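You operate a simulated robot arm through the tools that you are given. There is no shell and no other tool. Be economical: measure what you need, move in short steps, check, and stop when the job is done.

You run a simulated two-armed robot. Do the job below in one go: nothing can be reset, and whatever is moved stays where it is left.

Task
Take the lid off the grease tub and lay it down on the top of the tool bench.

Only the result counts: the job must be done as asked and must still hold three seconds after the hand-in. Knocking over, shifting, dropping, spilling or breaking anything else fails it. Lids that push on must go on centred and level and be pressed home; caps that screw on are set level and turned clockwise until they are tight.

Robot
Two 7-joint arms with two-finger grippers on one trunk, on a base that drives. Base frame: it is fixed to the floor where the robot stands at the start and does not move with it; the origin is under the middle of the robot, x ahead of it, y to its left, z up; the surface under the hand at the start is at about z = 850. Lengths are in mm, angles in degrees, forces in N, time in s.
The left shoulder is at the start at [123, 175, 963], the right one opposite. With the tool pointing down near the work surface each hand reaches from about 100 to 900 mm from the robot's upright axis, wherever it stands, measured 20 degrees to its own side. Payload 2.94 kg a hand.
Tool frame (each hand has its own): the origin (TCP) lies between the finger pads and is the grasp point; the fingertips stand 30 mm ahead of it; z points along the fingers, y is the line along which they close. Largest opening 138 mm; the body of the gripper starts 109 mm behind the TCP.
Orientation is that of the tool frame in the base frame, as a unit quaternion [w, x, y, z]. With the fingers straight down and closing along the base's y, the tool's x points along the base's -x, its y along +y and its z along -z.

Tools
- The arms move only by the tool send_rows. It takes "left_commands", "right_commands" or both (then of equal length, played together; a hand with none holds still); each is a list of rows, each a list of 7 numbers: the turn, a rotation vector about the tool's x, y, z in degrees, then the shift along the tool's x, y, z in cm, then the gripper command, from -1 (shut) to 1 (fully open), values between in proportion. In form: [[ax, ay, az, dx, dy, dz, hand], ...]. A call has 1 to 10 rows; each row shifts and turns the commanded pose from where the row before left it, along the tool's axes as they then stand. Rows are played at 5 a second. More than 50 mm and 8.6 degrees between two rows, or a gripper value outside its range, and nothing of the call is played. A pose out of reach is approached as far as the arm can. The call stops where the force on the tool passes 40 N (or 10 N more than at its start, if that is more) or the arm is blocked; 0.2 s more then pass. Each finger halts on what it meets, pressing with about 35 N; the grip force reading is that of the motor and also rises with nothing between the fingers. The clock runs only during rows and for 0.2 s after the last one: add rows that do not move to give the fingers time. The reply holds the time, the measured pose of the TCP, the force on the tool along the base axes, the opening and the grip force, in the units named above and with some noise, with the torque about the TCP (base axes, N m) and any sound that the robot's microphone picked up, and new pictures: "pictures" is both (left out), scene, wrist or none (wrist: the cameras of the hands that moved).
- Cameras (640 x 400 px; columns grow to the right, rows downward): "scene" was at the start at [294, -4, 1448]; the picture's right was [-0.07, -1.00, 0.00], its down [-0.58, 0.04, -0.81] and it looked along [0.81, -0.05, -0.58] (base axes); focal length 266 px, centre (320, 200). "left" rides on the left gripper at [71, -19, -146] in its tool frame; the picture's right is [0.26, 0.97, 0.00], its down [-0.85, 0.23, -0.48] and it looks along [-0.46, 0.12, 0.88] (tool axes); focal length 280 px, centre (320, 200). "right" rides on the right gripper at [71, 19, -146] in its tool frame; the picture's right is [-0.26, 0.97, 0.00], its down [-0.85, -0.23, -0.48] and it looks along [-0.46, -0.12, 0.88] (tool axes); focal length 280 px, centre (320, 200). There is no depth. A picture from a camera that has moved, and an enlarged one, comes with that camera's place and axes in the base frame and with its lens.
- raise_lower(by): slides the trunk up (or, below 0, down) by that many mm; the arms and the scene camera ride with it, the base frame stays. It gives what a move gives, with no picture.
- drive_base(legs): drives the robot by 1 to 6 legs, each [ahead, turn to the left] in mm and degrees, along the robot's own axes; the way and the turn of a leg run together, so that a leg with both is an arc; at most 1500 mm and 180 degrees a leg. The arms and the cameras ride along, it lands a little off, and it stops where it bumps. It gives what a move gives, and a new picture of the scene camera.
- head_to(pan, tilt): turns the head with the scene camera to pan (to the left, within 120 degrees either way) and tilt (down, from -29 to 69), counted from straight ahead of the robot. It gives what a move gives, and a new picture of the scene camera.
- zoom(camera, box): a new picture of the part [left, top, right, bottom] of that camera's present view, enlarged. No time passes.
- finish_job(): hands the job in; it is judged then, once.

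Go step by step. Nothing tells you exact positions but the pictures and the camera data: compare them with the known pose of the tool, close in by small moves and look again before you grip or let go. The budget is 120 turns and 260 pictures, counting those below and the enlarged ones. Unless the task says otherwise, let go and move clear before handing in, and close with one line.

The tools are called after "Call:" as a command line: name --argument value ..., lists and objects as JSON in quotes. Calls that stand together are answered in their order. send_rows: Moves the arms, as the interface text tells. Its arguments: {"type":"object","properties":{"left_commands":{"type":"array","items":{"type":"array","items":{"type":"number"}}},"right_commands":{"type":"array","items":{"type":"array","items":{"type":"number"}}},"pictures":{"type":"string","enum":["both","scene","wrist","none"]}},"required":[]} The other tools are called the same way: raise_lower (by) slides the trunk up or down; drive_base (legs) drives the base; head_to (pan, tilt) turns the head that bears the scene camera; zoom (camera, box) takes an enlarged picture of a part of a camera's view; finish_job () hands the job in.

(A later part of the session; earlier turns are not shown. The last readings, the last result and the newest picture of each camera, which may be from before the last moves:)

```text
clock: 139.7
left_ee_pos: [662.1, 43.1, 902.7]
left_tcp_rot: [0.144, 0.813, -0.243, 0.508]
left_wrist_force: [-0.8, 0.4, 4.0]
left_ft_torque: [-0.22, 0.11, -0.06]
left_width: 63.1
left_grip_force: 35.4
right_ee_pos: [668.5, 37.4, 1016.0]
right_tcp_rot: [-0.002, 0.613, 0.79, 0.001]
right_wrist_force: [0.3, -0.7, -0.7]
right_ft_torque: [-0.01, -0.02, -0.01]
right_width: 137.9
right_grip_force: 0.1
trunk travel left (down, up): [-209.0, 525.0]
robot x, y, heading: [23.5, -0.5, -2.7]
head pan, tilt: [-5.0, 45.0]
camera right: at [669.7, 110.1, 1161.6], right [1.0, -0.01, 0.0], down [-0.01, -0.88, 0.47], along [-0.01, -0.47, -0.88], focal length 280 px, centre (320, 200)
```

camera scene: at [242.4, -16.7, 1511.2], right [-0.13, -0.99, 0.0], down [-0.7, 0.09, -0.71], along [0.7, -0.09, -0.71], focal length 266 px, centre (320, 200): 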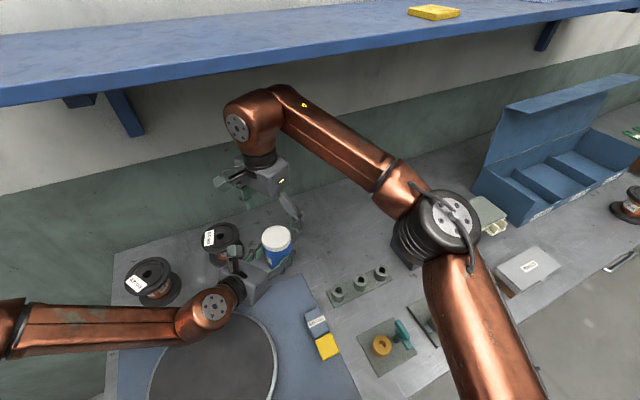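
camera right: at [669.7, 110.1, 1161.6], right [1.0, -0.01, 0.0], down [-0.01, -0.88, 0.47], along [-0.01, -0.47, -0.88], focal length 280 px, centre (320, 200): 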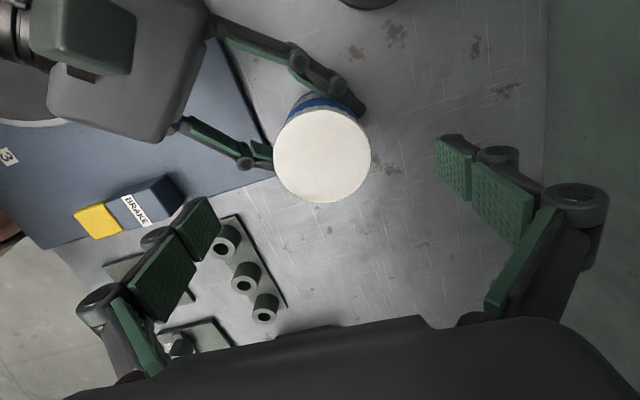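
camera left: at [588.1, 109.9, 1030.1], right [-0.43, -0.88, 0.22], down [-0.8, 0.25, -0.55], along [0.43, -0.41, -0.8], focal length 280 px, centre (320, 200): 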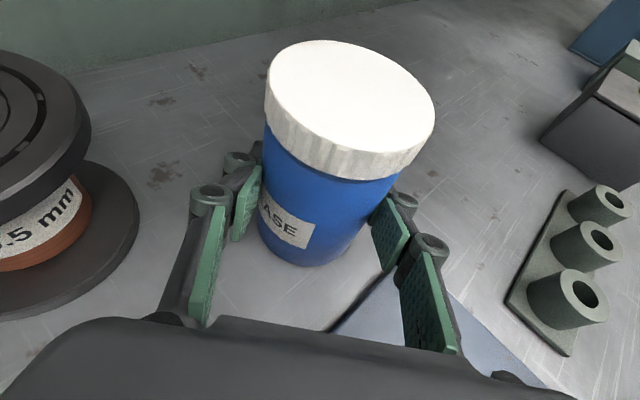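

Call:
send_rows --right_commands '[[0, 0, 0, 0.3, 0, 0, 0.3], [0, 0, 0, 0, 0, 0, 0.3], [0, 0, 0, 0, 0, 0, 0.3], [0, 0, 0, 0, 0, 1, 0.3], [0, 0, 0, 0, 0, 1, 0.3], [0, 0, 0, 0, 0, 0.8, 0.3], [0, 0, 0, 0, 0, 0.7, 0.3], [0, 0, 0, 0, 0, 0, 0.3]]' --pictures "both"

Call:
zoom --camera "scene" --box '[220, 190, 340, 290]'

```text
clock: 141.5
left_ee_pos: [661.5, 42.4, 901.7]
left_tcp_rot: [0.144, 0.814, -0.243, 0.508]
left_wrist_force: [-0.4, 0.2, 3.3]
left_ft_torque: [-0.23, 0.1, 0.02]
left_width: 63.2
left_grip_force: 34.9
right_ee_pos: [668.6, 40.7, 980.3]
right_tcp_rot: [-0.003, 0.612, 0.79, 0.002]
right_wrist_force: [-0.7, 0.1, 0.1]
right_ft_torque: [-0.01, -0.02, 0.02]
right_width: 89.8
right_grip_force: 0.2
trunk travel left (down, up): [-209.0, 525.0]
robot x, y, heading: [19.6, -1.7, -2.7]
head pan, tilt: [-5.0, 45.0]
camera scene: at [242.6, -16.5, 1511.2], right [-0.13, -0.99, 0.0], down [-0.7, 0.09, -0.71], along [0.7, -0.09, -0.71], focal length 266 px, centre (320, 200)
camera right: at [668.6, 114.3, 1125.9], right [1.0, -0.01, 0.0], down [-0.01, -0.88, 0.47], along [-0.01, -0.47, -0.88], focal length 280 px, centre (320, 200)
```

scene: 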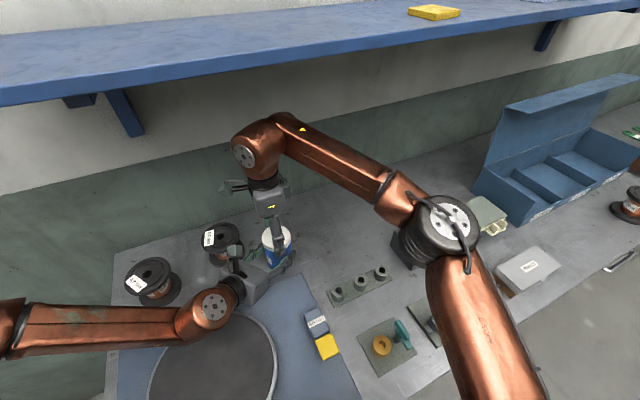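
right: 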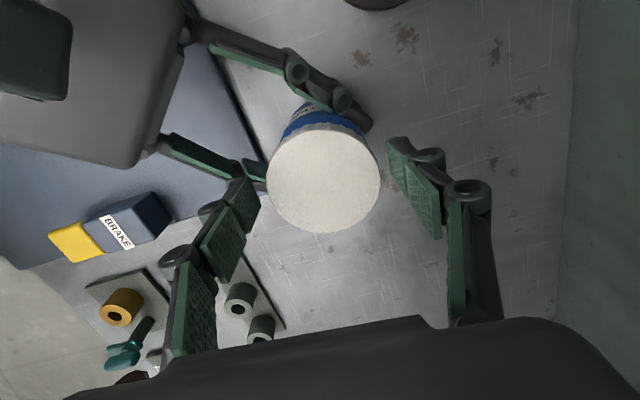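

```text
4.00 times, centred on (280, 240) of scene
camera zoom: at [242.6, -16.5, 1511.2], right [-0.13, -0.99, 0.0], down [-0.7, 0.09, -0.71], along [0.7, -0.09, -0.71], focal length 1063 px, centre (480, 40)
```

zoom: 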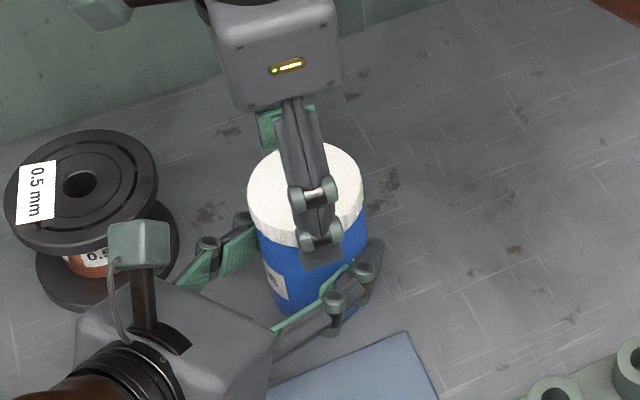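

Well placed and clear of the left fingers. I'll grip the lid and start unscrewing anticlockwise while the left hand holds the tub.

Call:
send_rows --right_commands '[[0, 0, 0, 0, 0, 0, 0.0], [0, 0, 0, 0, 0, 0, -0.4], [0, 0, 0, 0, 0, 0, -1], [0, 0, 0, 0, 0, 0, -1], [0, 0, -4, 0, 0, 0, -1], [0, 0, -4, 0, 0, 0, -1], [0, 0, -4, 0, 0, 0, -1], [0, 0, -4, 0, 0, 0, -1], [0, 0, 0, 0, 0, 0, -1]]' --left_commands '[[0, 0, 0, 0, 0, 0, -1], [0, 0, 0, 0, 0, 0, -1], [0, 0, 0, 0, 0, 0, -1], [0, 0, 0, 0, 0, 0, -1], [0, 0, 0, 0, 0, 0, -1], [0, 0, 0, 0, 0, 0, -1], [0, 0, 0, 0, 0, 0, -1], [0, 0, 0, 0, 0, 0, -1], [0, 0, 0, 0, 0, 0, -1]]' --pictures "wrist"

```text
clock: 143.5
left_ee_pos: [661.4, 43.0, 902.0]
left_tcp_rot: [0.144, 0.813, -0.244, 0.508]
left_wrist_force: [-3.5, -2.4, 5.0]
left_ft_torque: [-0.22, 0.25, -0.12]
left_width: 63.6
left_grip_force: 34.3
right_ee_pos: [666.4, 40.3, 979.6]
right_tcp_rot: [-0.001, 0.496, 0.868, 0.001]
right_wrist_force: [2.3, 2.9, 0.5]
right_ft_torque: [0.12, -0.22, 0.05]
right_width: 69.6
right_grip_force: 35.2
trunk travel left (down, up): [-209.0, 525.0]
robot x, y, heading: [20.3, 3.6, -2.6]
head pan, tilt: [-5.0, 45.0]
camera right: at [647.9, 111.3, 1126.7], right [0.96, 0.27, 0.0], down [0.24, -0.85, 0.47], along [0.12, -0.45, -0.88], focal length 280 px, centre (320, 200)
camera left: at [587.5, 109.6, 1030.2], right [-0.43, -0.88, 0.22], down [-0.8, 0.25, -0.55], along [0.43, -0.41, -0.8], focal length 280 px, centre (320, 200)
```

right: 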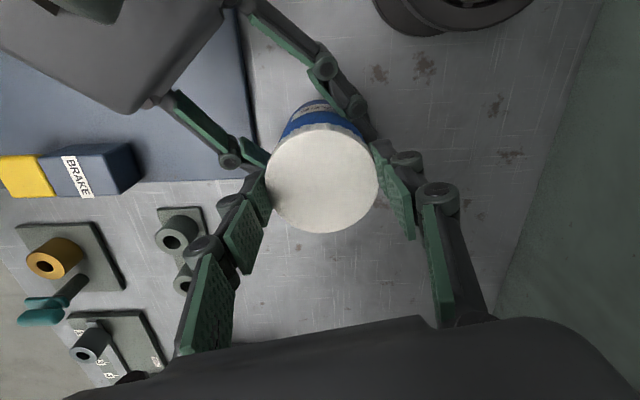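
left: 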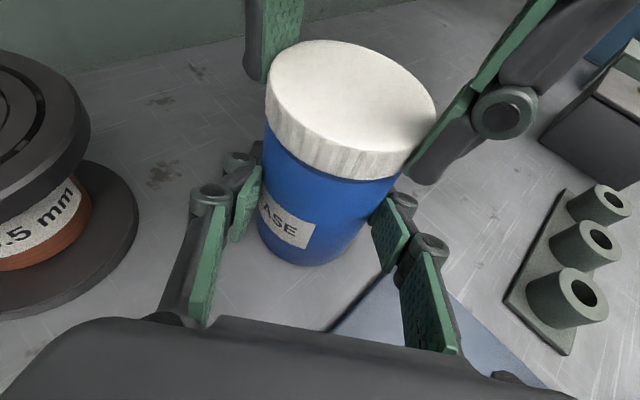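

The tub's label stays put while the lid turns. I'll continue unscrewing.

Call:
send_rows --right_commands '[[0, 0, -7, 0, 0, 0, -1], [0, 0, -7, 0, 0, 0, -1], [0, 0, -7, 0, 0, 0, -1], [0, 0, -7, 0, 0, 0, -1], [0, 0, -7, 0, 0, 0, -1], [0, 0, -7, 0, 0, 0, -1], [0, 0, -7, 0, 0, 0, -1], [0, 0, -7, 0, 0, 0, -1], [0, 0, -7, 0, 0, 0, -1], [0, 0, 0, 0, 0, 0, -1]]' --left_commands '[[0, 0, 0, 0, 0, 0, -1], [0, 0, 0, 0, 0, 0, -1], [0, 0, 0, 0, 0, 0, -1], [0, 0, 0, 0, 0, 0, -1], [0, 0, 0, 0, 0, 0, -1], [0, 0, 0, 0, 0, 0, -1], [0, 0, 0, 0, 0, 0, -1], [0, 0, 0, 0, 0, 0, -1], [0, 0, 0, 0, 0, 0, -1], [0, 0, 0, 0, 0, 0, -1]]' --pictures "wrist"

```text
clock: 145.7
left_ee_pos: [663.5, 45.6, 902.3]
left_tcp_rot: [0.142, 0.815, -0.241, 0.508]
left_wrist_force: [18.8, 14.3, -0.1]
left_ft_torque: [-0.7, 0.56, 0.23]
left_width: 63.4
left_grip_force: 34.7
right_ee_pos: [667.9, 39.2, 982.2]
right_tcp_rot: [-0.002, -0.031, 1.0, 0.0]
right_wrist_force: [-17.8, -15.3, 2.0]
right_ft_torque: [-0.74, 0.61, -0.03]
right_width: 69.7
right_grip_force: 35.5
trunk travel left (down, up): [-209.0, 525.0]
robot x, y, heading: [18.7, 1.3, -2.5]
head pan, tilt: [-5.0, 45.0]
camera right: at [596.3, 54.1, 1127.1], right [0.2, 0.98, 0.0], down [0.86, -0.18, 0.47], along [0.46, -0.09, -0.88], focal length 280 px, centre (320, 200)
camera left: at [588.9, 111.1, 1030.0], right [-0.42, -0.88, 0.22], down [-0.8, 0.24, -0.55], along [0.43, -0.41, -0.8], focal length 280 px, centre (320, 200)
```

right: 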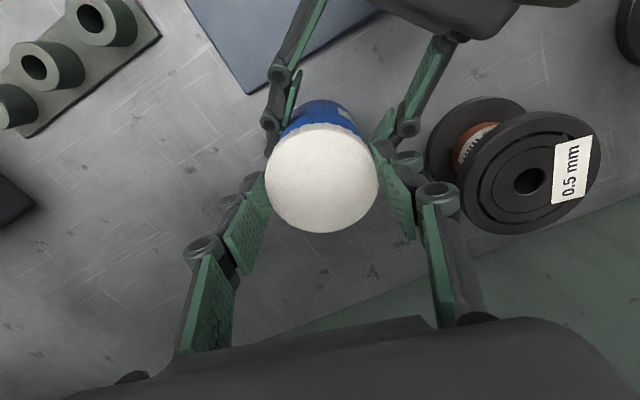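
left: 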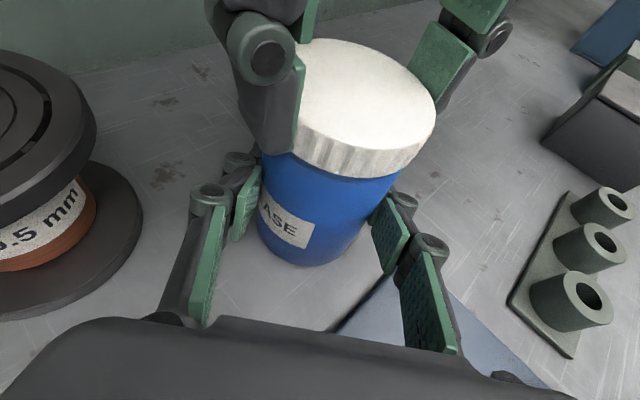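

The lid has risen about 2.5 mm, so it is a screw lid and is coming undone. I'll relieve the sideways force and turn a little further.

Call:
send_rows --right_commands '[[0, 0, 0, 0.2, -0.2, 0, -1], [0, 0, 0, 0.1, -0.1, 0, -1], [0, 0, -6, 0, 0, -0.03, -1], [0, 0, -6, 0, 0, -0.03, -1], [0, 0, -6, 0, 0, -0.03, -1], [0, 0, -6, 0, 0, -0.03, -1], [0, 0, 0, 0, 0, 0, -1]]' --left_commands '[[0, 0, 0, 0, 0, 0, -1], [0, 0, 0, 0, 0, 0, -1], [0, 0, 0, 0, 0, 0, -1], [0, 0, 0, 0, 0, 0, -1], [0, 0, 0, 0, 0, 0, -1], [0, 0, 0, 0, 0, 0, -1], [0, 0, 0, 0, 0, 0, -1]]' --pictures "scene"

Call:
zoom --camera "left" --box '[160, 0, 520, 225]'

```text
clock: 147.3
left_ee_pos: [662.2, 42.3, 902.3]
left_tcp_rot: [0.144, 0.814, -0.244, 0.508]
left_wrist_force: [-5.0, 20.1, 5.6]
left_ft_torque: [-0.82, -0.19, 0.17]
left_width: 63.5
left_grip_force: 35.1
right_ee_pos: [665.3, 36.2, 981.5]
right_tcp_rot: [-0.001, -0.238, 0.971, 0.002]
right_wrist_force: [3.3, -22.1, -2.3]
right_ft_torque: [-0.97, -0.21, -0.06]
right_width: 69.4
right_grip_force: 34.8
trunk travel left (down, up): [-209.0, 525.0]
robot x, y, heading: [22.5, -2.0, -3.1]
head pan, tilt: [-5.0, 45.0]
camera scene: at [242.5, -16.8, 1511.2], right [-0.13, -0.99, 0.0], down [-0.7, 0.09, -0.71], along [0.7, -0.09, -0.71], focal length 266 px, centre (320, 200)
```

scene: 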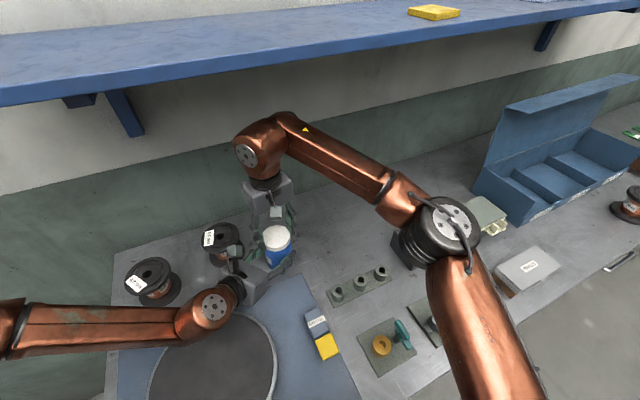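

```text
1.78 times, centred on (340, 112) of left
camera zoom: at [587.6, 109.7, 1030.0], right [-0.43, -0.88, 0.22], down [-0.8, 0.25, -0.55], along [0.43, -0.41, -0.8], focal length 498 px, centre (284, 356)
```

zoom: 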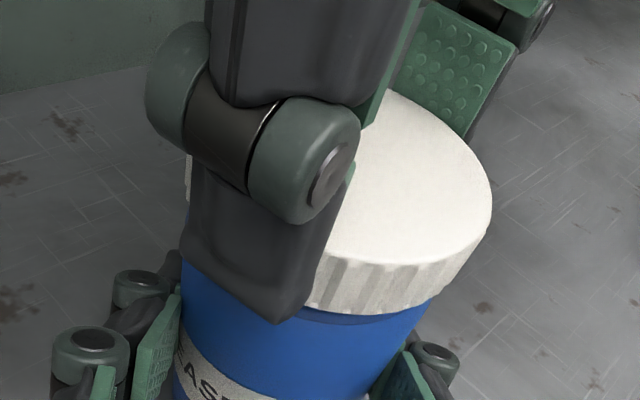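

About 100° undone. I'll test with a gentle lift whether the lid is already free.

Call:
send_rows --right_commands '[[0, 0, 0, 0, -0.3, 0, -1], [0, 0, 0, 0, 0, -0.15, -1], [0, 0, 0, 0, 0, -0.15, -1], [0, 0, 0, 0, 0, -0.1, -1], [0, 0, 0, 0, 0, 0, -1]]' --left_commands '[[0, 0, 0, 0, 0, 0, -1], [0, 0, 0, 0, 0, 0, -1], [0, 0, 0, 0, 0, 0, -1], [0, 0, 0, 0, 0, 0, -1], [0, 0, 0, 0, 0, 0, -1]]' --pictures "none"

```text
clock: 148.5
left_ee_pos: [663.7, 41.7, 903.2]
left_tcp_rot: [0.144, 0.813, -0.244, 0.509]
left_wrist_force: [-1.8, 6.4, 20.6]
left_ft_torque: [-0.4, -0.01, 0.05]
left_width: 63.2
left_grip_force: 35.0
right_ee_pos: [667.9, 35.3, 985.3]
right_tcp_rot: [-0.002, -0.238, 0.971, 0.003]
right_wrist_force: [1.4, -6.8, -24.6]
right_ft_torque: [-0.28, -0.25, -0.01]
right_width: 69.5
right_grip_force: 34.9
trunk travel left (down, up): [-209.0, 525.0]
robot x, y, heading: [20.8, 1.4, -2.6]
head pan, tilt: [-5.0, 45.0]
```

Still threaded, so more turns are needed. I'll lower back, open the right hand slightly, wind it back and re-grip on the lid's axis.

Call:
send_rows --right_commands '[[0, 0, 0, 0, 0, 0.4, -1], [0, 0, 0, 0, 0, 0, 0.3], [0, 0, 0, 0, 0, 0, 0.3], [0, 0, 0, -0.34, 0, 0, 0.3], [0, 0, 8, 0, 0, 0, 0.3], [0, 0, 8, 0, 0, 0, 0.3], [0, 0, 8, 0, 0, 0, 0.3], [0, 0, 8, 0, 0, 0, 0.3], [0, 0, 8, 0, 0, 0, 0.3], [0, 0, 8, 0, 0, 0, 0.3]]' --left_commands '[[0, 0, 0, 0, 0, 0, -1], [0, 0, 0, 0, 0, 0, -1], [0, 0, 0, 0, 0, 0, -1], [0, 0, 0, 0, 0, 0, -1], [0, 0, 0, 0, 0, 0, -1], [0, 0, 0, 0, 0, 0, -1], [0, 0, 0, 0, 0, 0, -1], [0, 0, 0, 0, 0, 0, -1], [0, 0, 0, 0, 0, 0, -1], [0, 0, 0, 0, 0, 0, -1]]' --pictures "none"

Call:
send_rows --right_commands '[[0, 0, 8, 0, 0, 0, 0.3], [0, 0, 8, 0, 0, 0, 0.3], [0, 0, 8, 0, 0, 0, 0.3], [0, 0, 8, 0, 0, 0, 0.3], [0, 0, 8, 0, 0, 0, 0.3], [0, 0, 8, 0, 0, 0, 0.3], [0, 0, 8, 0, 0, 0, 0.3], [0, 0, 0, 0, 0, 0, 0.3]]' --left_commands '[[0, 0, 0, 0, 0, 0, -1], [0, 0, 0, 0, 0, 0, -1], [0, 0, 0, 0, 0, 0, -1], [0, 0, 0, 0, 0, 0, -1], [0, 0, 0, 0, 0, 0, -1], [0, 0, 0, 0, 0, 0, -1], [0, 0, 0, 0, 0, 0, -1], [0, 0, 0, 0, 0, 0, -1]]' --pictures "wrist"

```text
clock: 150.7
left_ee_pos: [662.8, 42.7, 901.7]
left_tcp_rot: [0.144, 0.814, -0.244, 0.507]
left_wrist_force: [-1.7, -0.8, 1.1]
left_ft_torque: [-0.21, 0.16, -0.08]
left_width: 63.3
left_grip_force: 34.4
right_ee_pos: [669.6, 35.9, 982.6]
right_tcp_rot: [-0.001, 0.179, 0.984, 0.002]
right_wrist_force: [-0.9, 0.0, 0.3]
right_ft_torque: [-0.01, -0.03, -0.01]
right_width: 89.8
right_grip_force: 0.0
trunk travel left (down, up): [-209.0, 525.0]
robot x, y, heading: [18.8, -0.8, -2.7]
head pan, tilt: [-5.0, 45.0]
```

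```text
clock: 152.5
left_ee_pos: [661.3, 42.7, 901.2]
left_tcp_rot: [0.144, 0.815, -0.244, 0.506]
left_wrist_force: [-0.6, -0.7, -0.9]
left_ft_torque: [-0.11, 0.15, -0.03]
left_width: 62.9
left_grip_force: 34.9
right_ee_pos: [670.5, 34.9, 983.5]
right_tcp_rot: [-0.002, 0.619, 0.785, 0.001]
right_wrist_force: [0.5, 0.3, -0.1]
right_ft_torque: [-0.01, 0.0, 0.01]
right_width: 89.6
right_grip_force: 0.0
trunk travel left (down, up): [-209.0, 525.0]
robot x, y, heading: [17.7, 2.4, -2.7]
head pan, tilt: [-5.0, 45.0]
camera right: at [671.6, 109.1, 1128.0], right [1.0, -0.03, 0.0], down [-0.03, -0.88, 0.47], along [-0.02, -0.47, -0.88], focal length 280 px, centre (320, 200)
camera left: at [588.0, 109.8, 1029.8], right [-0.43, -0.88, 0.22], down [-0.8, 0.25, -0.55], along [0.43, -0.41, -0.8], focal length 280 px, centre (320, 200)
```

right: 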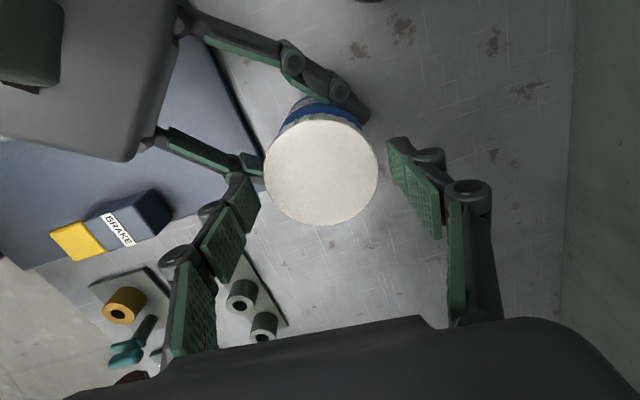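
left: 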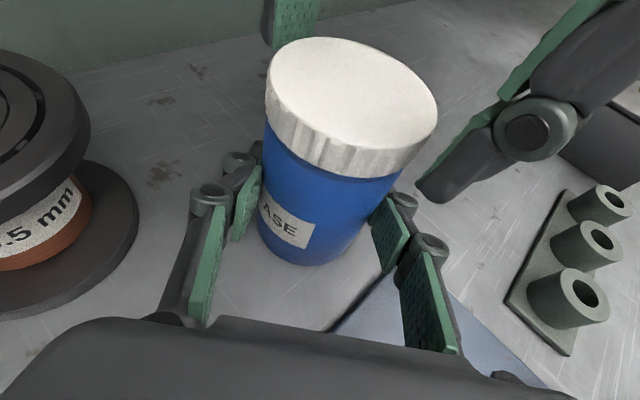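

Call:
send_rows --right_commands '[[0, 0, 0, 0.2, 0, 0, -0.1], [0, 0, 0, 0, 0, 0, -1], [0, 0, 0, 0, 0, 0, -1], [0, 0, -7, 0, 0, -0.02, -1], [0, 0, -7, 0, 0, -0.02, -1], [0, 0, -7, 0, 0, -0.02, -1], [0, 0, -7, 0, 0, -0.02, -1], [0, 0, -7, 0, 0, -0.02, -1], [0, 0, -7, 0, 0, -0.02, -1], [0, 0, -7, 0, 0, -0.02, -1]]' --left_commands '[[0, 0, 0, 0, 0, 0, -1], [0, 0, 0, 0, 0, 0, -1], [0, 0, 0, 0, 0, 0, -1], [0, 0, 0, 0, 0, 0, -1], [0, 0, 0, 0, 0, 0, -1], [0, 0, 0, 0, 0, 0, -1], [0, 0, 0, 0, 0, 0, -1], [0, 0, 0, 0, 0, 0, -1], [0, 0, 0, 0, 0, 0, -1], [0, 0, 0, 0, 0, 0, -1]]' --pictures "none"

Call:
send_rows --right_commands '[[0, 0, -7, 0, 0, -0.02, -1], [0, 0, -7, 0, 0, -0.02, -1], [0, 0, -7, 0, 0, -0.02, -1], [0, 0, -7, 0, 0, -0.02, -1], [0, 0, -7, 0, 0, -0.02, -1], [0, 0, -7, 0, 0, -0.02, -1], [0, 0, -7, 0, 0, -0.02, -1], [0, 0, -5, 0, 0, -0.02, -1], [0, 0, 0, 0, 0, 0, -1]]' --left_commands '[[0, 0, 0, 0, 0, 0, -1], [0, 0, 0, 0, 0, 0, -1], [0, 0, 0, 0, 0, 0, -1], [0, 0, 0, 0, 0, 0, -1], [0, 0, 0, 0, 0, 0, -1], [0, 0, 0, 0, 0, 0, -1], [0, 0, 0, 0, 0, 0, -1], [0, 0, 0, 0, 0, 0, -1], [0, 0, 0, 0, 0, 0, -1]]' --pictures "wrist"

```text
clock: 154.7
left_ee_pos: [662.8, 43.9, 901.2]
left_tcp_rot: [0.143, 0.814, -0.243, 0.508]
left_wrist_force: [-12.2, 11.5, 0.8]
left_ft_torque: [-0.67, -0.11, 0.1]
left_width: 63.5
left_grip_force: 35.2
right_ee_pos: [669.8, 39.3, 983.8]
right_tcp_rot: [-0.002, 0.237, 0.971, 0.001]
right_wrist_force: [11.4, -14.0, 2.4]
right_ft_torque: [-0.6, -0.36, 0.01]
right_width: 70.0
right_grip_force: 34.5
trunk travel left (down, up): [-209.0, 525.0]
robot x, y, heading: [20.6, -0.4, -2.7]
head pan, tilt: [-5.0, 45.0]
```

```text
clock: 156.7
left_ee_pos: [663.6, 44.2, 901.6]
left_tcp_rot: [0.143, 0.814, -0.243, 0.508]
left_wrist_force: [-5.3, 13.7, 3.6]
left_ft_torque: [-0.44, -0.11, 0.1]
left_width: 63.3
left_grip_force: 35.0
right_ee_pos: [669.9, 38.4, 984.7]
right_tcp_rot: [-0.002, -0.23, 0.973, 0.003]
right_wrist_force: [4.0, -15.0, -5.4]
right_ft_torque: [-0.86, -0.3, 0.0]
right_width: 70.0
right_grip_force: 34.8
trunk travel left (down, up): [-209.0, 525.0]
robot x, y, heading: [19.8, 1.4, -2.6]
head pan, tilt: [-5.0, 45.0]
camera right: at [597.9, 23.6, 1130.5], right [-0.2, 0.98, 0.0], down [0.86, 0.17, 0.47], along [0.46, 0.1, -0.88], focal length 280 px, centre (320, 200)
camera left: at [588.6, 110.1, 1030.0], right [-0.43, -0.88, 0.22], down [-0.8, 0.25, -0.55], along [0.43, -0.41, -0.8], focal length 280 px, centre (320, 200)
```

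right: 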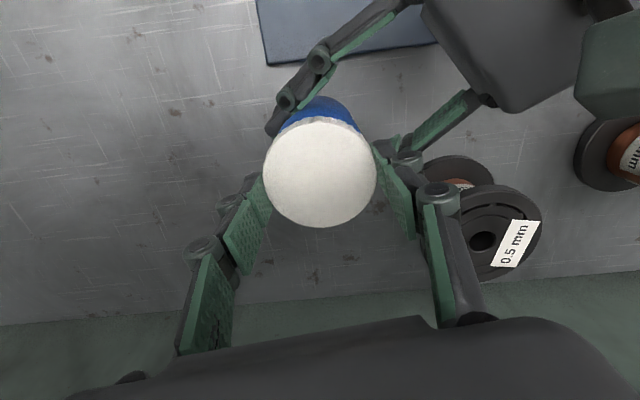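
left: 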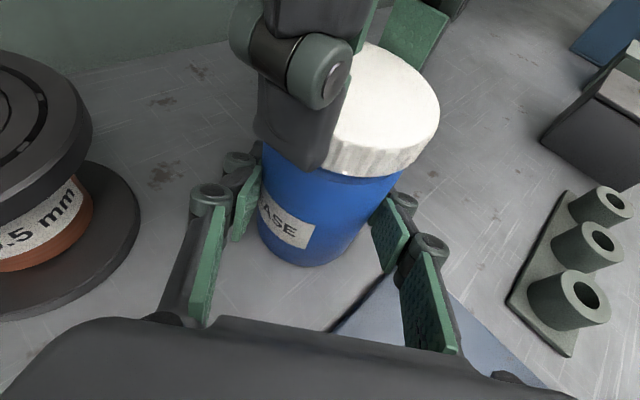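

About 205° in total now. I'll test with a lift again.

Call:
send_rows --right_commands '[[0, 0, 0, 0, -0.25, 0, -1], [0, 0, 0, 0, 0, -0.15, -1], [0, 0, 0, 0, 0, -0.15, -1], [0, 0, 0, 0, 0, 0, -1]]' --left_commands '[[0, 0, 0, 0, 0, 0, -1], [0, 0, 0, 0, 0, 0, -1], [0, 0, 0, 0, 0, 0, -1], [0, 0, 0, 0, 0, 0, -1]]' --pictures "none"

```text
clock: 157.7
left_ee_pos: [662.4, 42.0, 904.4]
left_tcp_rot: [0.145, 0.812, -0.244, 0.51]
left_wrist_force: [6.0, -0.4, 16.0]
left_ft_torque: [-0.11, 0.31, 0.01]
left_width: 63.2
left_grip_force: 34.9
right_ee_pos: [670.5, 38.0, 987.5]
right_tcp_rot: [-0.001, -0.23, 0.973, 0.004]
right_wrist_force: [-5.2, -0.8, -19.3]
right_ft_torque: [-0.01, 0.05, 0.06]
right_width: 69.9
right_grip_force: 35.0
trunk travel left (down, up): [-209.0, 525.0]
robot x, y, heading: [19.1, -4.1, -2.7]
head pan, tilt: [-5.0, 45.0]
```

Still engaged; one more stroke.

Call:
send_rows --right_commands '[[0, 0, 0, 0, 0, 0.3, -1], [0, 0, 0, 0, 0, 0, 0.3], [0, 0, 0, 0, 0, 0, 0.3], [0, 0, 8, 0, 0, 0, 0.3], [0, 0, 8, 0, 0, 0, 0.3], [0, 0, 8, 0, 0, 0, 0.3], [0, 0, 8, 0, 0, 0, 0.3], [0, 0, 8, 0, 0, 0, 0.3], [0, 0, 8, 0, 0, 0, 0.3], [0, 0, 8, 0, 0, 0, 0.3]]' --left_commands '[[0, 0, 0, 0, 0, 0, -1], [0, 0, 0, 0, 0, 0, -1], [0, 0, 0, 0, 0, 0, -1], [0, 0, 0, 0, 0, 0, -1], [0, 0, 0, 0, 0, 0, -1], [0, 0, 0, 0, 0, 0, -1], [0, 0, 0, 0, 0, 0, -1], [0, 0, 0, 0, 0, 0, -1], [0, 0, 0, 0, 0, 0, -1], [0, 0, 0, 0, 0, 0, -1]]' --pictures "none"

Call:
send_rows --right_commands '[[0, 0, 8, 0, 0, 0, 0.3], [0, 0, 8, 0, 0, 0, 0.3], [0, 0, 8, 0, 0, 0, 0.3], [0, 0, 8, 0, 0, 0, 0.3], [0, 0, 8, 0, 0, 0, 0.3], [0, 0, 8, 0, 0, 0, 0.3], [0, 0, 0, 0, 0, 0, 0.3]]' --left_commands '[[0, 0, 0, 0, 0, 0, -1], [0, 0, 0, 0, 0, 0, -1], [0, 0, 0, 0, 0, 0, -1], [0, 0, 0, 0, 0, 0, -1], [0, 0, 0, 0, 0, 0, -1], [0, 0, 0, 0, 0, 0, -1], [0, 0, 0, 0, 0, 0, -1]]' --pictures "wrist"

```text
clock: 159.9
left_ee_pos: [661.6, 42.1, 902.2]
left_tcp_rot: [0.143, 0.815, -0.244, 0.506]
left_wrist_force: [-1.7, -0.8, 1.4]
left_ft_torque: [-0.12, 0.26, -0.03]
left_width: 63.4
left_grip_force: 34.8
right_ee_pos: [669.6, 36.6, 985.7]
right_tcp_rot: [-0.002, 0.255, 0.967, 0.003]
right_wrist_force: [0.3, -0.5, 0.0]
right_ft_torque: [-0.01, 0.06, -0.01]
right_width: 89.6
right_grip_force: 0.1
trunk travel left (down, up): [-209.0, 525.0]
robot x, y, heading: [19.3, -3.0, -2.9]
head pan, tilt: [-5.0, 45.0]
```

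```text
clock: 161.5
left_ee_pos: [662.6, 42.5, 902.3]
left_tcp_rot: [0.144, 0.814, -0.244, 0.508]
left_wrist_force: [-0.7, 0.1, -1.3]
left_ft_torque: [-0.07, 0.14, -0.02]
left_width: 63.2
left_grip_force: 34.9
right_ee_pos: [670.3, 35.8, 986.1]
right_tcp_rot: [-0.002, 0.626, 0.78, 0.001]
right_wrist_force: [0.4, 0.2, -0.3]
right_ft_torque: [0.02, 0.0, 0.02]
right_width: 89.8
right_grip_force: 0.2
trunk travel left (down, up): [-209.0, 525.0]
robot x, y, heading: [18.2, -0.2, -2.7]
head pan, tilt: [-5.0, 45.0]
camera right: at [673.8, 108.7, 1131.1], right [1.0, -0.05, 0.0], down [-0.04, -0.88, 0.47], along [-0.03, -0.47, -0.88], focal length 280 px, centre (320, 200)
camera left: at [588.1, 109.8, 1029.8], right [-0.43, -0.88, 0.22], down [-0.8, 0.25, -0.55], along [0.43, -0.41, -0.8], focal length 280 px, centre (320, 200)
```

right: 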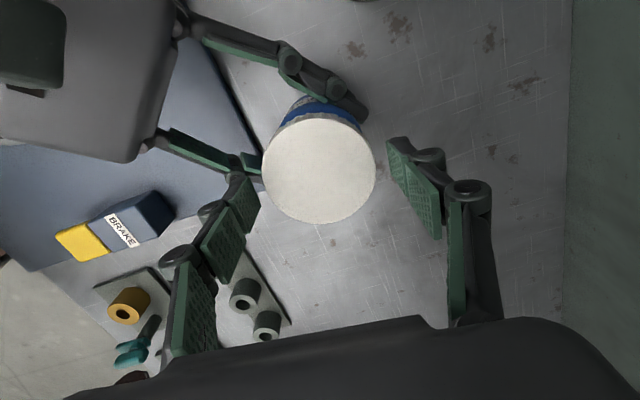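
left: 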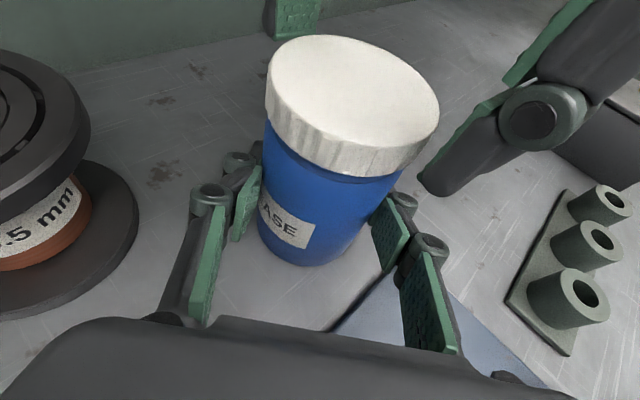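

Call:
send_rows --right_commands '[[0, 0, 0, 0.15, 0, 0.2, -0.1], [0, 0, 0, 0, 0, 0, -1], [0, 0, 0, 0, 0, 0, -1], [0, 0, -7, 0, 0, -0.02, -1], [0, 0, -7, 0, 0, -0.02, -1], [0, 0, -7, 0, 0, -0.02, -1], [0, 0, -7, 0, 0, -0.02, -1], [0, 0, -7, 0, 0, -0.02, -1], [0, 0, -7, 0, 0, -0.02, -1], [0, 0, -7, 0, 0, -0.02, -1]]' --left_commands '[[0, 0, 0, 0, 0, 0, -1], [0, 0, 0, 0, 0, 0, -1], [0, 0, 0, 0, 0, 0, -1], [0, 0, 0, 0, 0, 0, -1], [0, 0, 0, 0, 0, 0, -1], [0, 0, 0, 0, 0, 0, -1], [0, 0, 0, 0, 0, 0, -1], [0, 0, 0, 0, 0, 0, -1], [0, 0, 0, 0, 0, 0, -1], [0, 0, 0, 0, 0, 0, -1]]' --pictures "none"

Call:
send_rows --right_commands '[[0, 0, -7, 0, 0, -0.02, -1], [0, 0, -7, 0, 0, -0.02, -1], [0, 0, -7, 0, 0, -0.02, -1], [0, 0, -7, 0, -0.1, -0.02, -1], [0, 0, -7, 0, -0.1, -0.02, -1], [0, 0, -7, 0, 0, -0.02, -1], [0, 0, -7, 0, 0, -0.02, -1], [0, 0, -5, 0, 0, -0.02, -1], [0, 0, 0, 0, 0, -0.15, -1], [0, 0, 0, 0, 0, -0.15, -1]]' --left_commands '[[0, 0, 0, 0, 0, 0, -1], [0, 0, 0, 0, 0, 0, -1], [0, 0, 0, 0, 0, 0, -1], [0, 0, 0, 0, 0, 0, -1], [0, 0, 0, 0, 0, 0, -1], [0, 0, 0, 0, 0, 0, -1], [0, 0, 0, 0, 0, 0, -1], [0, 0, 0, 0, 0, 0, -1], [0, 0, 0, 0, 0, 0, -1], [0, 0, 0, 0, 0, 0, -1]]' --pictures "wrist"

```text
clock: 163.7
left_ee_pos: [661.3, 42.9, 901.4]
left_tcp_rot: [0.144, 0.814, -0.244, 0.507]
left_wrist_force: [-0.2, 3.2, -3.5]
left_ft_torque: [0.0, 0.14, 0.01]
left_width: 63.2
left_grip_force: 35.5
right_ee_pos: [670.1, 37.7, 984.0]
right_tcp_rot: [-0.003, 0.244, 0.97, 0.002]
right_wrist_force: [-0.8, -2.8, 2.2]
right_ft_torque: [-0.35, 0.05, 0.01]
right_width: 70.1
right_grip_force: 35.4
trunk travel left (down, up): [-209.0, 525.0]
robot x, y, heading: [17.4, -0.5, -2.6]
head pan, tilt: [-5.0, 45.0]
```

```text
clock: 165.9
left_ee_pos: [663.2, 42.2, 901.1]
left_tcp_rot: [0.144, 0.814, -0.244, 0.507]
left_wrist_force: [-1.1, -1.6, -1.0]
left_ft_torque: [0.05, 0.08, -0.02]
left_width: 62.9
left_grip_force: 35.1
right_ee_pos: [669.5, 36.3, 989.8]
right_tcp_rot: [-0.001, -0.222, 0.975, 0.002]
right_wrist_force: [0.2, 1.5, -0.9]
right_ft_torque: [0.0, 0.0, 0.02]
right_width: 69.9
right_grip_force: 35.4
trunk travel left (down, up): [-209.0, 525.0]
robot x, y, heading: [19.8, -1.7, -2.6]
head pan, tilt: [-5.0, 45.0]
camera right: at [597.8, 21.4, 1135.1], right [-0.18, 0.98, 0.01], down [0.87, 0.16, 0.47], along [0.47, 0.09, -0.88], focal length 280 px, centre (320, 200)
camera left: at [588.1, 109.6, 1029.9], right [-0.43, -0.88, 0.22], down [-0.8, 0.25, -0.55], along [0.43, -0.41, -0.8], focal length 280 px, centre (320, 200)
```

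right: 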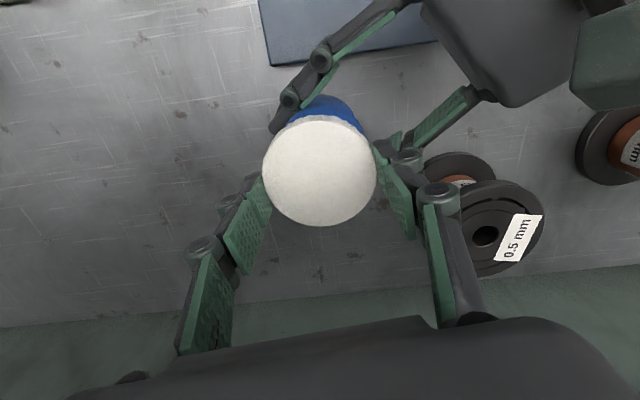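
left: 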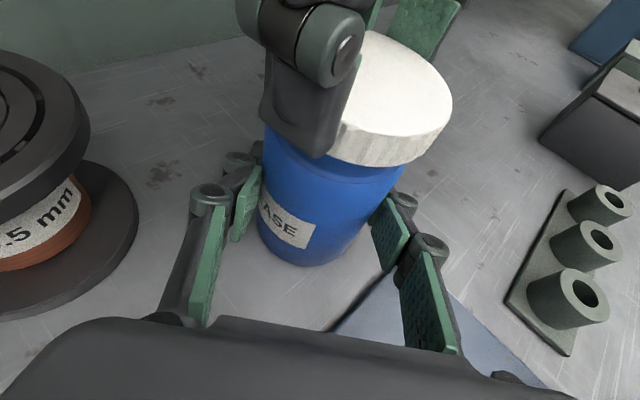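

The lift meets almost no force now: the lid is free. I'll raise it straight up.

Call:
send_rows --right_commands '[[0, 0, 0, 0, 0, -0.4, -1], [0, 0, 0, 0, 0, -0.6, -1], [0, 0, 0, 0, 0, -0.8, -1], [0, 0, 0, 0, 0, -1, -1], [0, 0, 0, 0, 0, -1, -1], [0, 0, 0, 0, 0, -1, -1], [0, 0, 0, 0, 0, 0, -1]]' --left_commands '[[0, 0, 0, 0, 0, 0, -1], [0, 0, 0, 0, 0, 0, -1], [0, 0, 0, 0, 0, 0, -1], [0, 0, 0, 0, 0, 0, -1], [0, 0, 0, 0, 0, 0, -1], [0, 0, 0, 0, 0, 0, -1], [0, 0, 0, 0, 0, 0, -1]]' --pictures "both"

```text
clock: 167.5
left_ee_pos: [662.3, 42.8, 901.7]
left_tcp_rot: [0.143, 0.814, -0.243, 0.508]
left_wrist_force: [-0.3, 0.8, -0.6]
left_ft_torque: [-0.07, 0.13, -0.02]
left_width: 63.2
left_grip_force: 34.8
right_ee_pos: [670.7, 35.7, 1037.7]
right_tcp_rot: [-0.001, -0.22, 0.975, 0.002]
right_wrist_force: [-0.3, 0.1, -0.6]
right_ft_torque: [0.04, -0.03, 0.02]
right_width: 70.0
right_grip_force: 34.6
trunk travel left (down, up): [-209.0, 525.0]
robot x, y, heading: [18.8, -2.2, -2.4]
head pan, tilt: [-5.0, 45.0]
camera scene: at [243.1, -16.4, 1511.1], right [-0.13, -0.99, 0.0], down [-0.7, 0.09, -0.71], along [0.7, -0.09, -0.71], focal length 266 px, centre (320, 200)
camera right: at [598.6, 21.7, 1182.5], right [-0.18, 0.98, 0.01], down [0.87, 0.16, 0.47], along [0.47, 0.09, -0.88], focal length 280 px, centre (320, 200)
camera left: at [588.0, 109.9, 1029.9], right [-0.43, -0.88, 0.22], down [-0.8, 0.25, -0.55], along [0.43, -0.41, -0.8], focal length 280 px, centre (320, 200)
```

scene: 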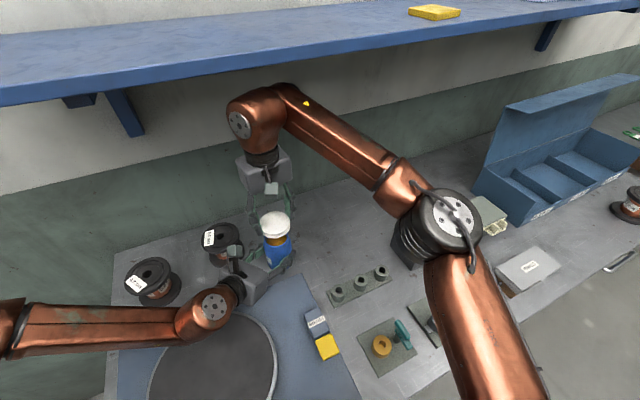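
right: 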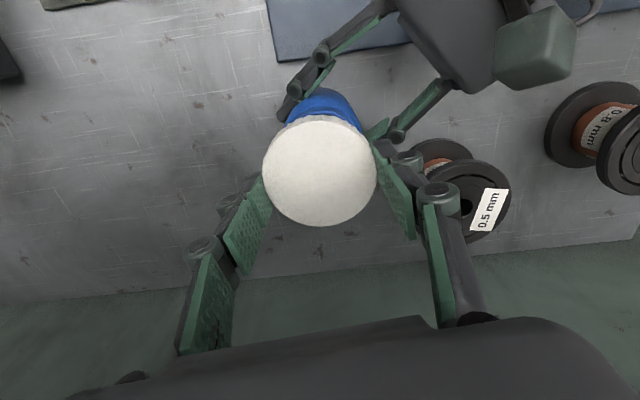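
left: 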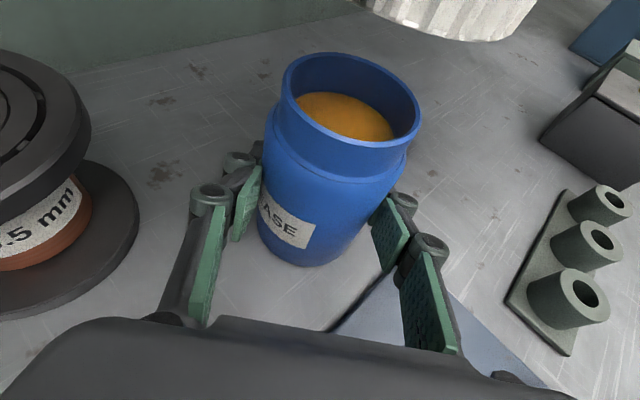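

The lid is off and the tub stands open and upright. I'll carry the lid to the clear bench at about (752, -145).

Call:
send_rows --right_commands '[[0, 0, 0, 0, -2.5, 0, -1], [0, 0, 0, 0.1, -3.5, 0, -1], [0, 0, 0, 0.1, -3.5, 0, -1], [0, 0, 0, 0.1, -3.5, 0, -1], [0, 0, 0, 0.1, -3.5, 0, -1], [0, 0, 0, 0.1, -3.2, 0, -1], [0, 0, 0, 0, 0, 1.5, -1], [0, 0, 0, 0, 0, 2, -1], [0, 0, 0, 0, 0, 2, -1], [0, 0, 0, 0, 0, 0, -1]]' --left_commands '[[0, 0, 0, 0, 0, 0, -1], [0, 0, 0, 0, 0, 0, -1], [0, 0, 0, 0, 0, 0, -1], [0, 0, 0, 0, 0, 0, -1], [0, 0, 0, 0, 0, 0, -1], [0, 0, 0, 0, 0, 0, -1], [0, 0, 0, 0, 0, 0, -1], [0, 0, 0, 0, 0, 0, -1], [0, 0, 0, 0, 0, 0, -1], [0, 0, 0, 0, 0, 0, -1]]' --pictures "both"

```text
clock: 169.7
left_ee_pos: [662.1, 42.7, 901.9]
left_tcp_rot: [0.142, 0.814, -0.243, 0.507]
left_wrist_force: [-1.1, 0.9, -0.5]
left_ft_torque: [-0.01, 0.13, -0.04]
left_width: 63.3
left_grip_force: 35.3
right_ee_pos: [728.4, -145.1, 973.2]
right_tcp_rot: [-0.001, -0.22, 0.975, 0.004]
right_wrist_force: [-0.2, -0.3, -0.8]
right_ft_torque: [-0.01, -0.05, 0.01]
right_width: 70.0
right_grip_force: 34.4
right hand out of reach, approached as far as the arm can: row 5, 6
trunk travel left (down, up): [-209.0, 525.0]
robot x, y, heading: [15.8, -3.0, -2.7]
head pan, tilt: [-5.0, 45.0]
camera scene: at [242.8, -16.9, 1511.1], right [-0.13, -0.99, 0.0], down [-0.7, 0.09, -0.71], along [0.7, -0.09, -0.71], focal length 266 px, centre (320, 200)
camera right: at [655.9, -158.8, 1118.0], right [-0.18, 0.98, 0.01], down [0.87, 0.16, 0.47], along [0.47, 0.09, -0.88], focal length 280 px, centre (320, 200)
camera left: at [587.9, 109.5, 1029.9], right [-0.43, -0.88, 0.22], down [-0.8, 0.25, -0.55], along [0.43, -0.41, -0.8], focal length 280 px, centre (320, 200)
```

scene: 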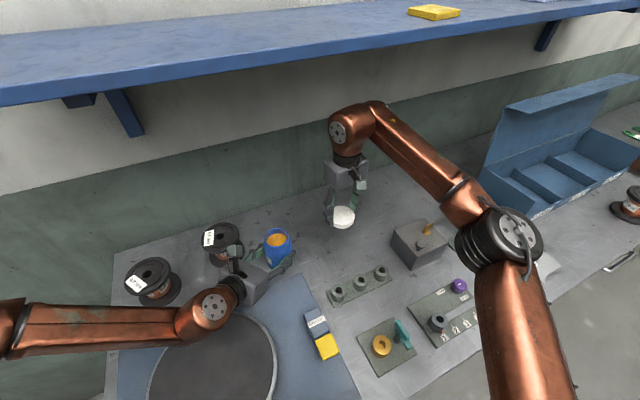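
right: 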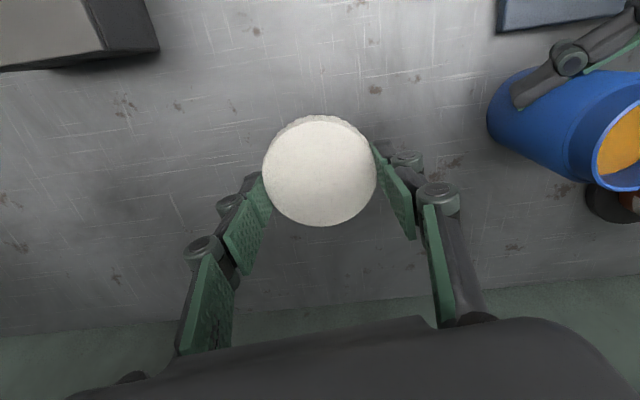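
left: 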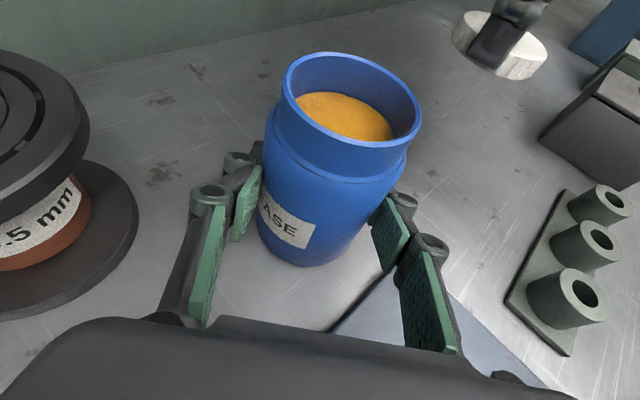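

The bench below is clear. I'll lower the lid.

Call:
send_rows --right_commands '[[0, 0, 0, 0, 0, 1.5, -1], [0, 0, 0, 0, 0, 2, -1], [0, 0, 0, 0, 0, 2, -1], [0, 0, 0, 0, 0, 1.5, -1], [0, 0, 0, 0, 0, 0.6, -1], [0, 0, 0, 0, 0, 0.3, -1], [0, 0, 0, 0, 0, 0.2, -1], [0, 0, 0, 0, 0, 0.2, -1], [0, 0, 0, 0, 0, 0, -1]]' --pictures "wrist"

Call:
zoom --camera "scene" --box '[300, 180, 390, 260]'

```text
clock: 171.7
left_ee_pos: [662.6, 41.6, 902.7]
left_tcp_rot: [0.144, 0.814, -0.244, 0.507]
left_wrist_force: [-0.7, -0.1, -1.0]
left_ft_torque: [-0.1, 0.13, -0.02]
left_width: 63.2
left_grip_force: 35.0
right_ee_pos: [728.2, -142.9, 890.7]
right_tcp_rot: [0.0, -0.221, 0.975, 0.003]
right_wrist_force: [0.6, 0.4, 0.6]
right_ft_torque: [0.05, 0.01, -0.02]
right_width: 70.1
right_grip_force: 35.2
trunk travel left (down, up): [-209.0, 525.0]
robot x, y, heading: [22.5, 2.4, -2.6]
head pan, tilt: [-5.0, 45.0]
camera right: at [655.6, -156.4, 1035.3], right [-0.18, 0.98, 0.01], down [0.87, 0.16, 0.47], along [0.47, 0.09, -0.88], focal length 280 px, centre (320, 200)
```

right: 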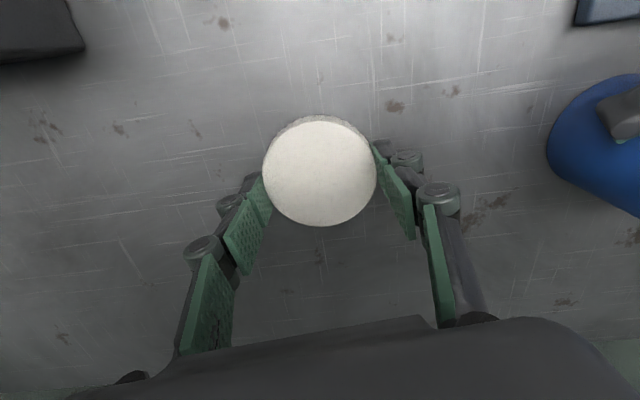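

```text
5.00 times, centred on (345, 220) of scene
camera zoom: at [243.0, -16.9, 1511.1], right [-0.13, -0.99, 0.0], down [-0.7, 0.09, -0.71], along [0.7, -0.09, -0.71], focal length 1329 px, centre (195, 100)
```

zoom: 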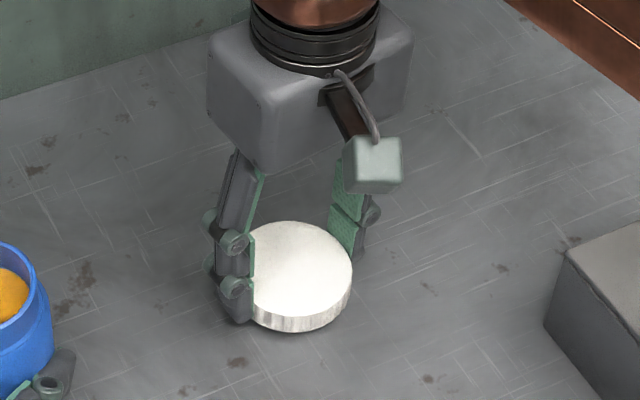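

Very near the bench now. I'll ease it down in 1 mm steps until contact.

Call:
send_rows --right_commands '[[0, 0, 0, 0, 0, 0.1, -1], [0, 0, 0, 0, 0, 0.1, -1], [0, 0, 0, 0, 0, 0.1, -1], [0, 0, 0, 0, 0, 0.1, -1], [0, 0, 0, 0, 0, 0, -1]]' --pictures "none"

```text
clock: 172.9
left_ee_pos: [663.0, 42.2, 902.1]
left_tcp_rot: [0.144, 0.814, -0.244, 0.507]
left_wrist_force: [-0.2, -0.5, -0.1]
left_ft_torque: [-0.09, 0.14, 0.0]
left_width: 63.1
left_grip_force: 34.8
right_ee_pos: [727.9, -142.2, 885.8]
right_tcp_rot: [0.0, -0.221, 0.975, 0.003]
right_wrist_force: [-0.6, -0.7, -0.7]
right_ft_torque: [0.03, 0.02, -0.03]
right_width: 69.9
right_grip_force: 34.7
trunk travel left (down, up): [-209.0, 525.0]
robot x, y, heading: [20.7, -2.7, -2.7]
head pan, tilt: [-5.0, 45.0]
```

Call:
send_rows --right_commands '[[0, 0, 0, 0, 0, 0.1, -1], [0, 0, 0, 0, 0, 0.1, -1], [0, 0, 0, 0, 0, 0.1, -1], [0, 0, 0, 0, 0, 0, -1]]' --pictures "none"

```text
clock: 173.9
left_ee_pos: [661.6, 43.1, 902.0]
left_tcp_rot: [0.143, 0.814, -0.244, 0.506]
left_wrist_force: [0.0, 0.1, -3.0]
left_ft_torque: [-0.04, 0.07, 0.0]
left_width: 63.3
left_grip_force: 35.0
right_ee_pos: [728.7, -142.7, 884.9]
right_tcp_rot: [0.0, -0.221, 0.975, 0.004]
right_wrist_force: [-2.4, 0.8, 5.6]
right_ft_torque: [-0.18, 0.14, -0.07]
right_width: 69.8
right_grip_force: 35.0
trunk travel left (down, up): [-209.0, 525.0]
robot x, y, heading: [21.0, -2.4, -2.8]
head pan, tilt: [-5.0, 45.0]
```

The lid touches the bench. I'll release it and rise clear.

Call:
send_rows --right_commands '[[0, 0, 0, 0, 0, 0, 0.1], [0, 0, 0, 0, 0, 0, 0.4], [0, 0, 0, 0, 0, 0, 0.8], [0, 0, 0, 0, 0, 0, 1], [0, 0, 0, 0, 0, -2, 1], [0, 0, 0, 0, 0, -3, 1], [0, 0, 0, 0, 0, -4, 1], [0, 0, 0, 0, 0, -4, 1], [0, 0, 0, 0, 0, 0, 1]]' --pictures "both"

```text
clock: 175.9
left_ee_pos: [662.6, 42.2, 901.5]
left_tcp_rot: [0.144, 0.813, -0.244, 0.509]
left_wrist_force: [-0.2, -1.6, -0.7]
left_ft_torque: [-0.12, 0.01, 0.02]
left_width: 63.1
left_grip_force: 35.2
right_ee_pos: [728.4, -143.9, 1014.2]
right_tcp_rot: [0.0, -0.221, 0.975, 0.004]
right_wrist_force: [-0.2, 0.5, -0.4]
right_ft_torque: [0.0, 0.02, 0.03]
right_width: 138.1
right_grip_force: 0.0
trunk travel left (down, up): [-209.0, 525.0]
robot x, y, heading: [19.0, -1.6, -2.8]
head pan, tilt: [-5.0, 45.0]
camera scene: at [243.1, -17.0, 1511.0], right [-0.13, -0.99, 0.0], down [-0.7, 0.09, -0.71], along [0.7, -0.09, -0.71], focal length 266 px, centre (320, 200)
camera right: at [656.3, -157.6, 1159.8], right [-0.18, 0.98, 0.01], down [0.87, 0.16, 0.47], along [0.47, 0.09, -0.88], focal length 280 px, centre (320, 200)
```

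scene: 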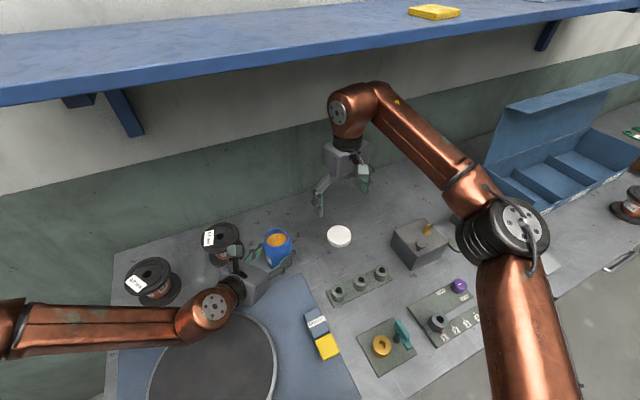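
right: 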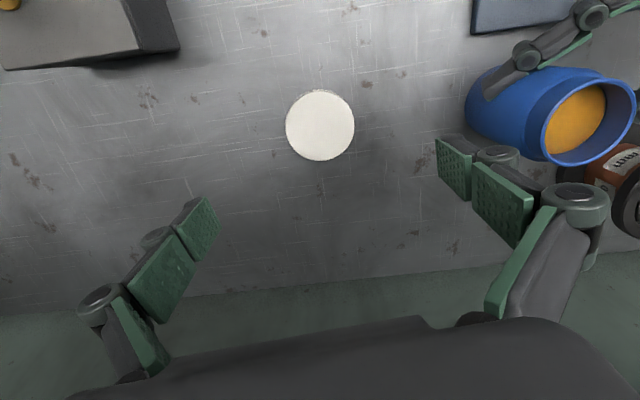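

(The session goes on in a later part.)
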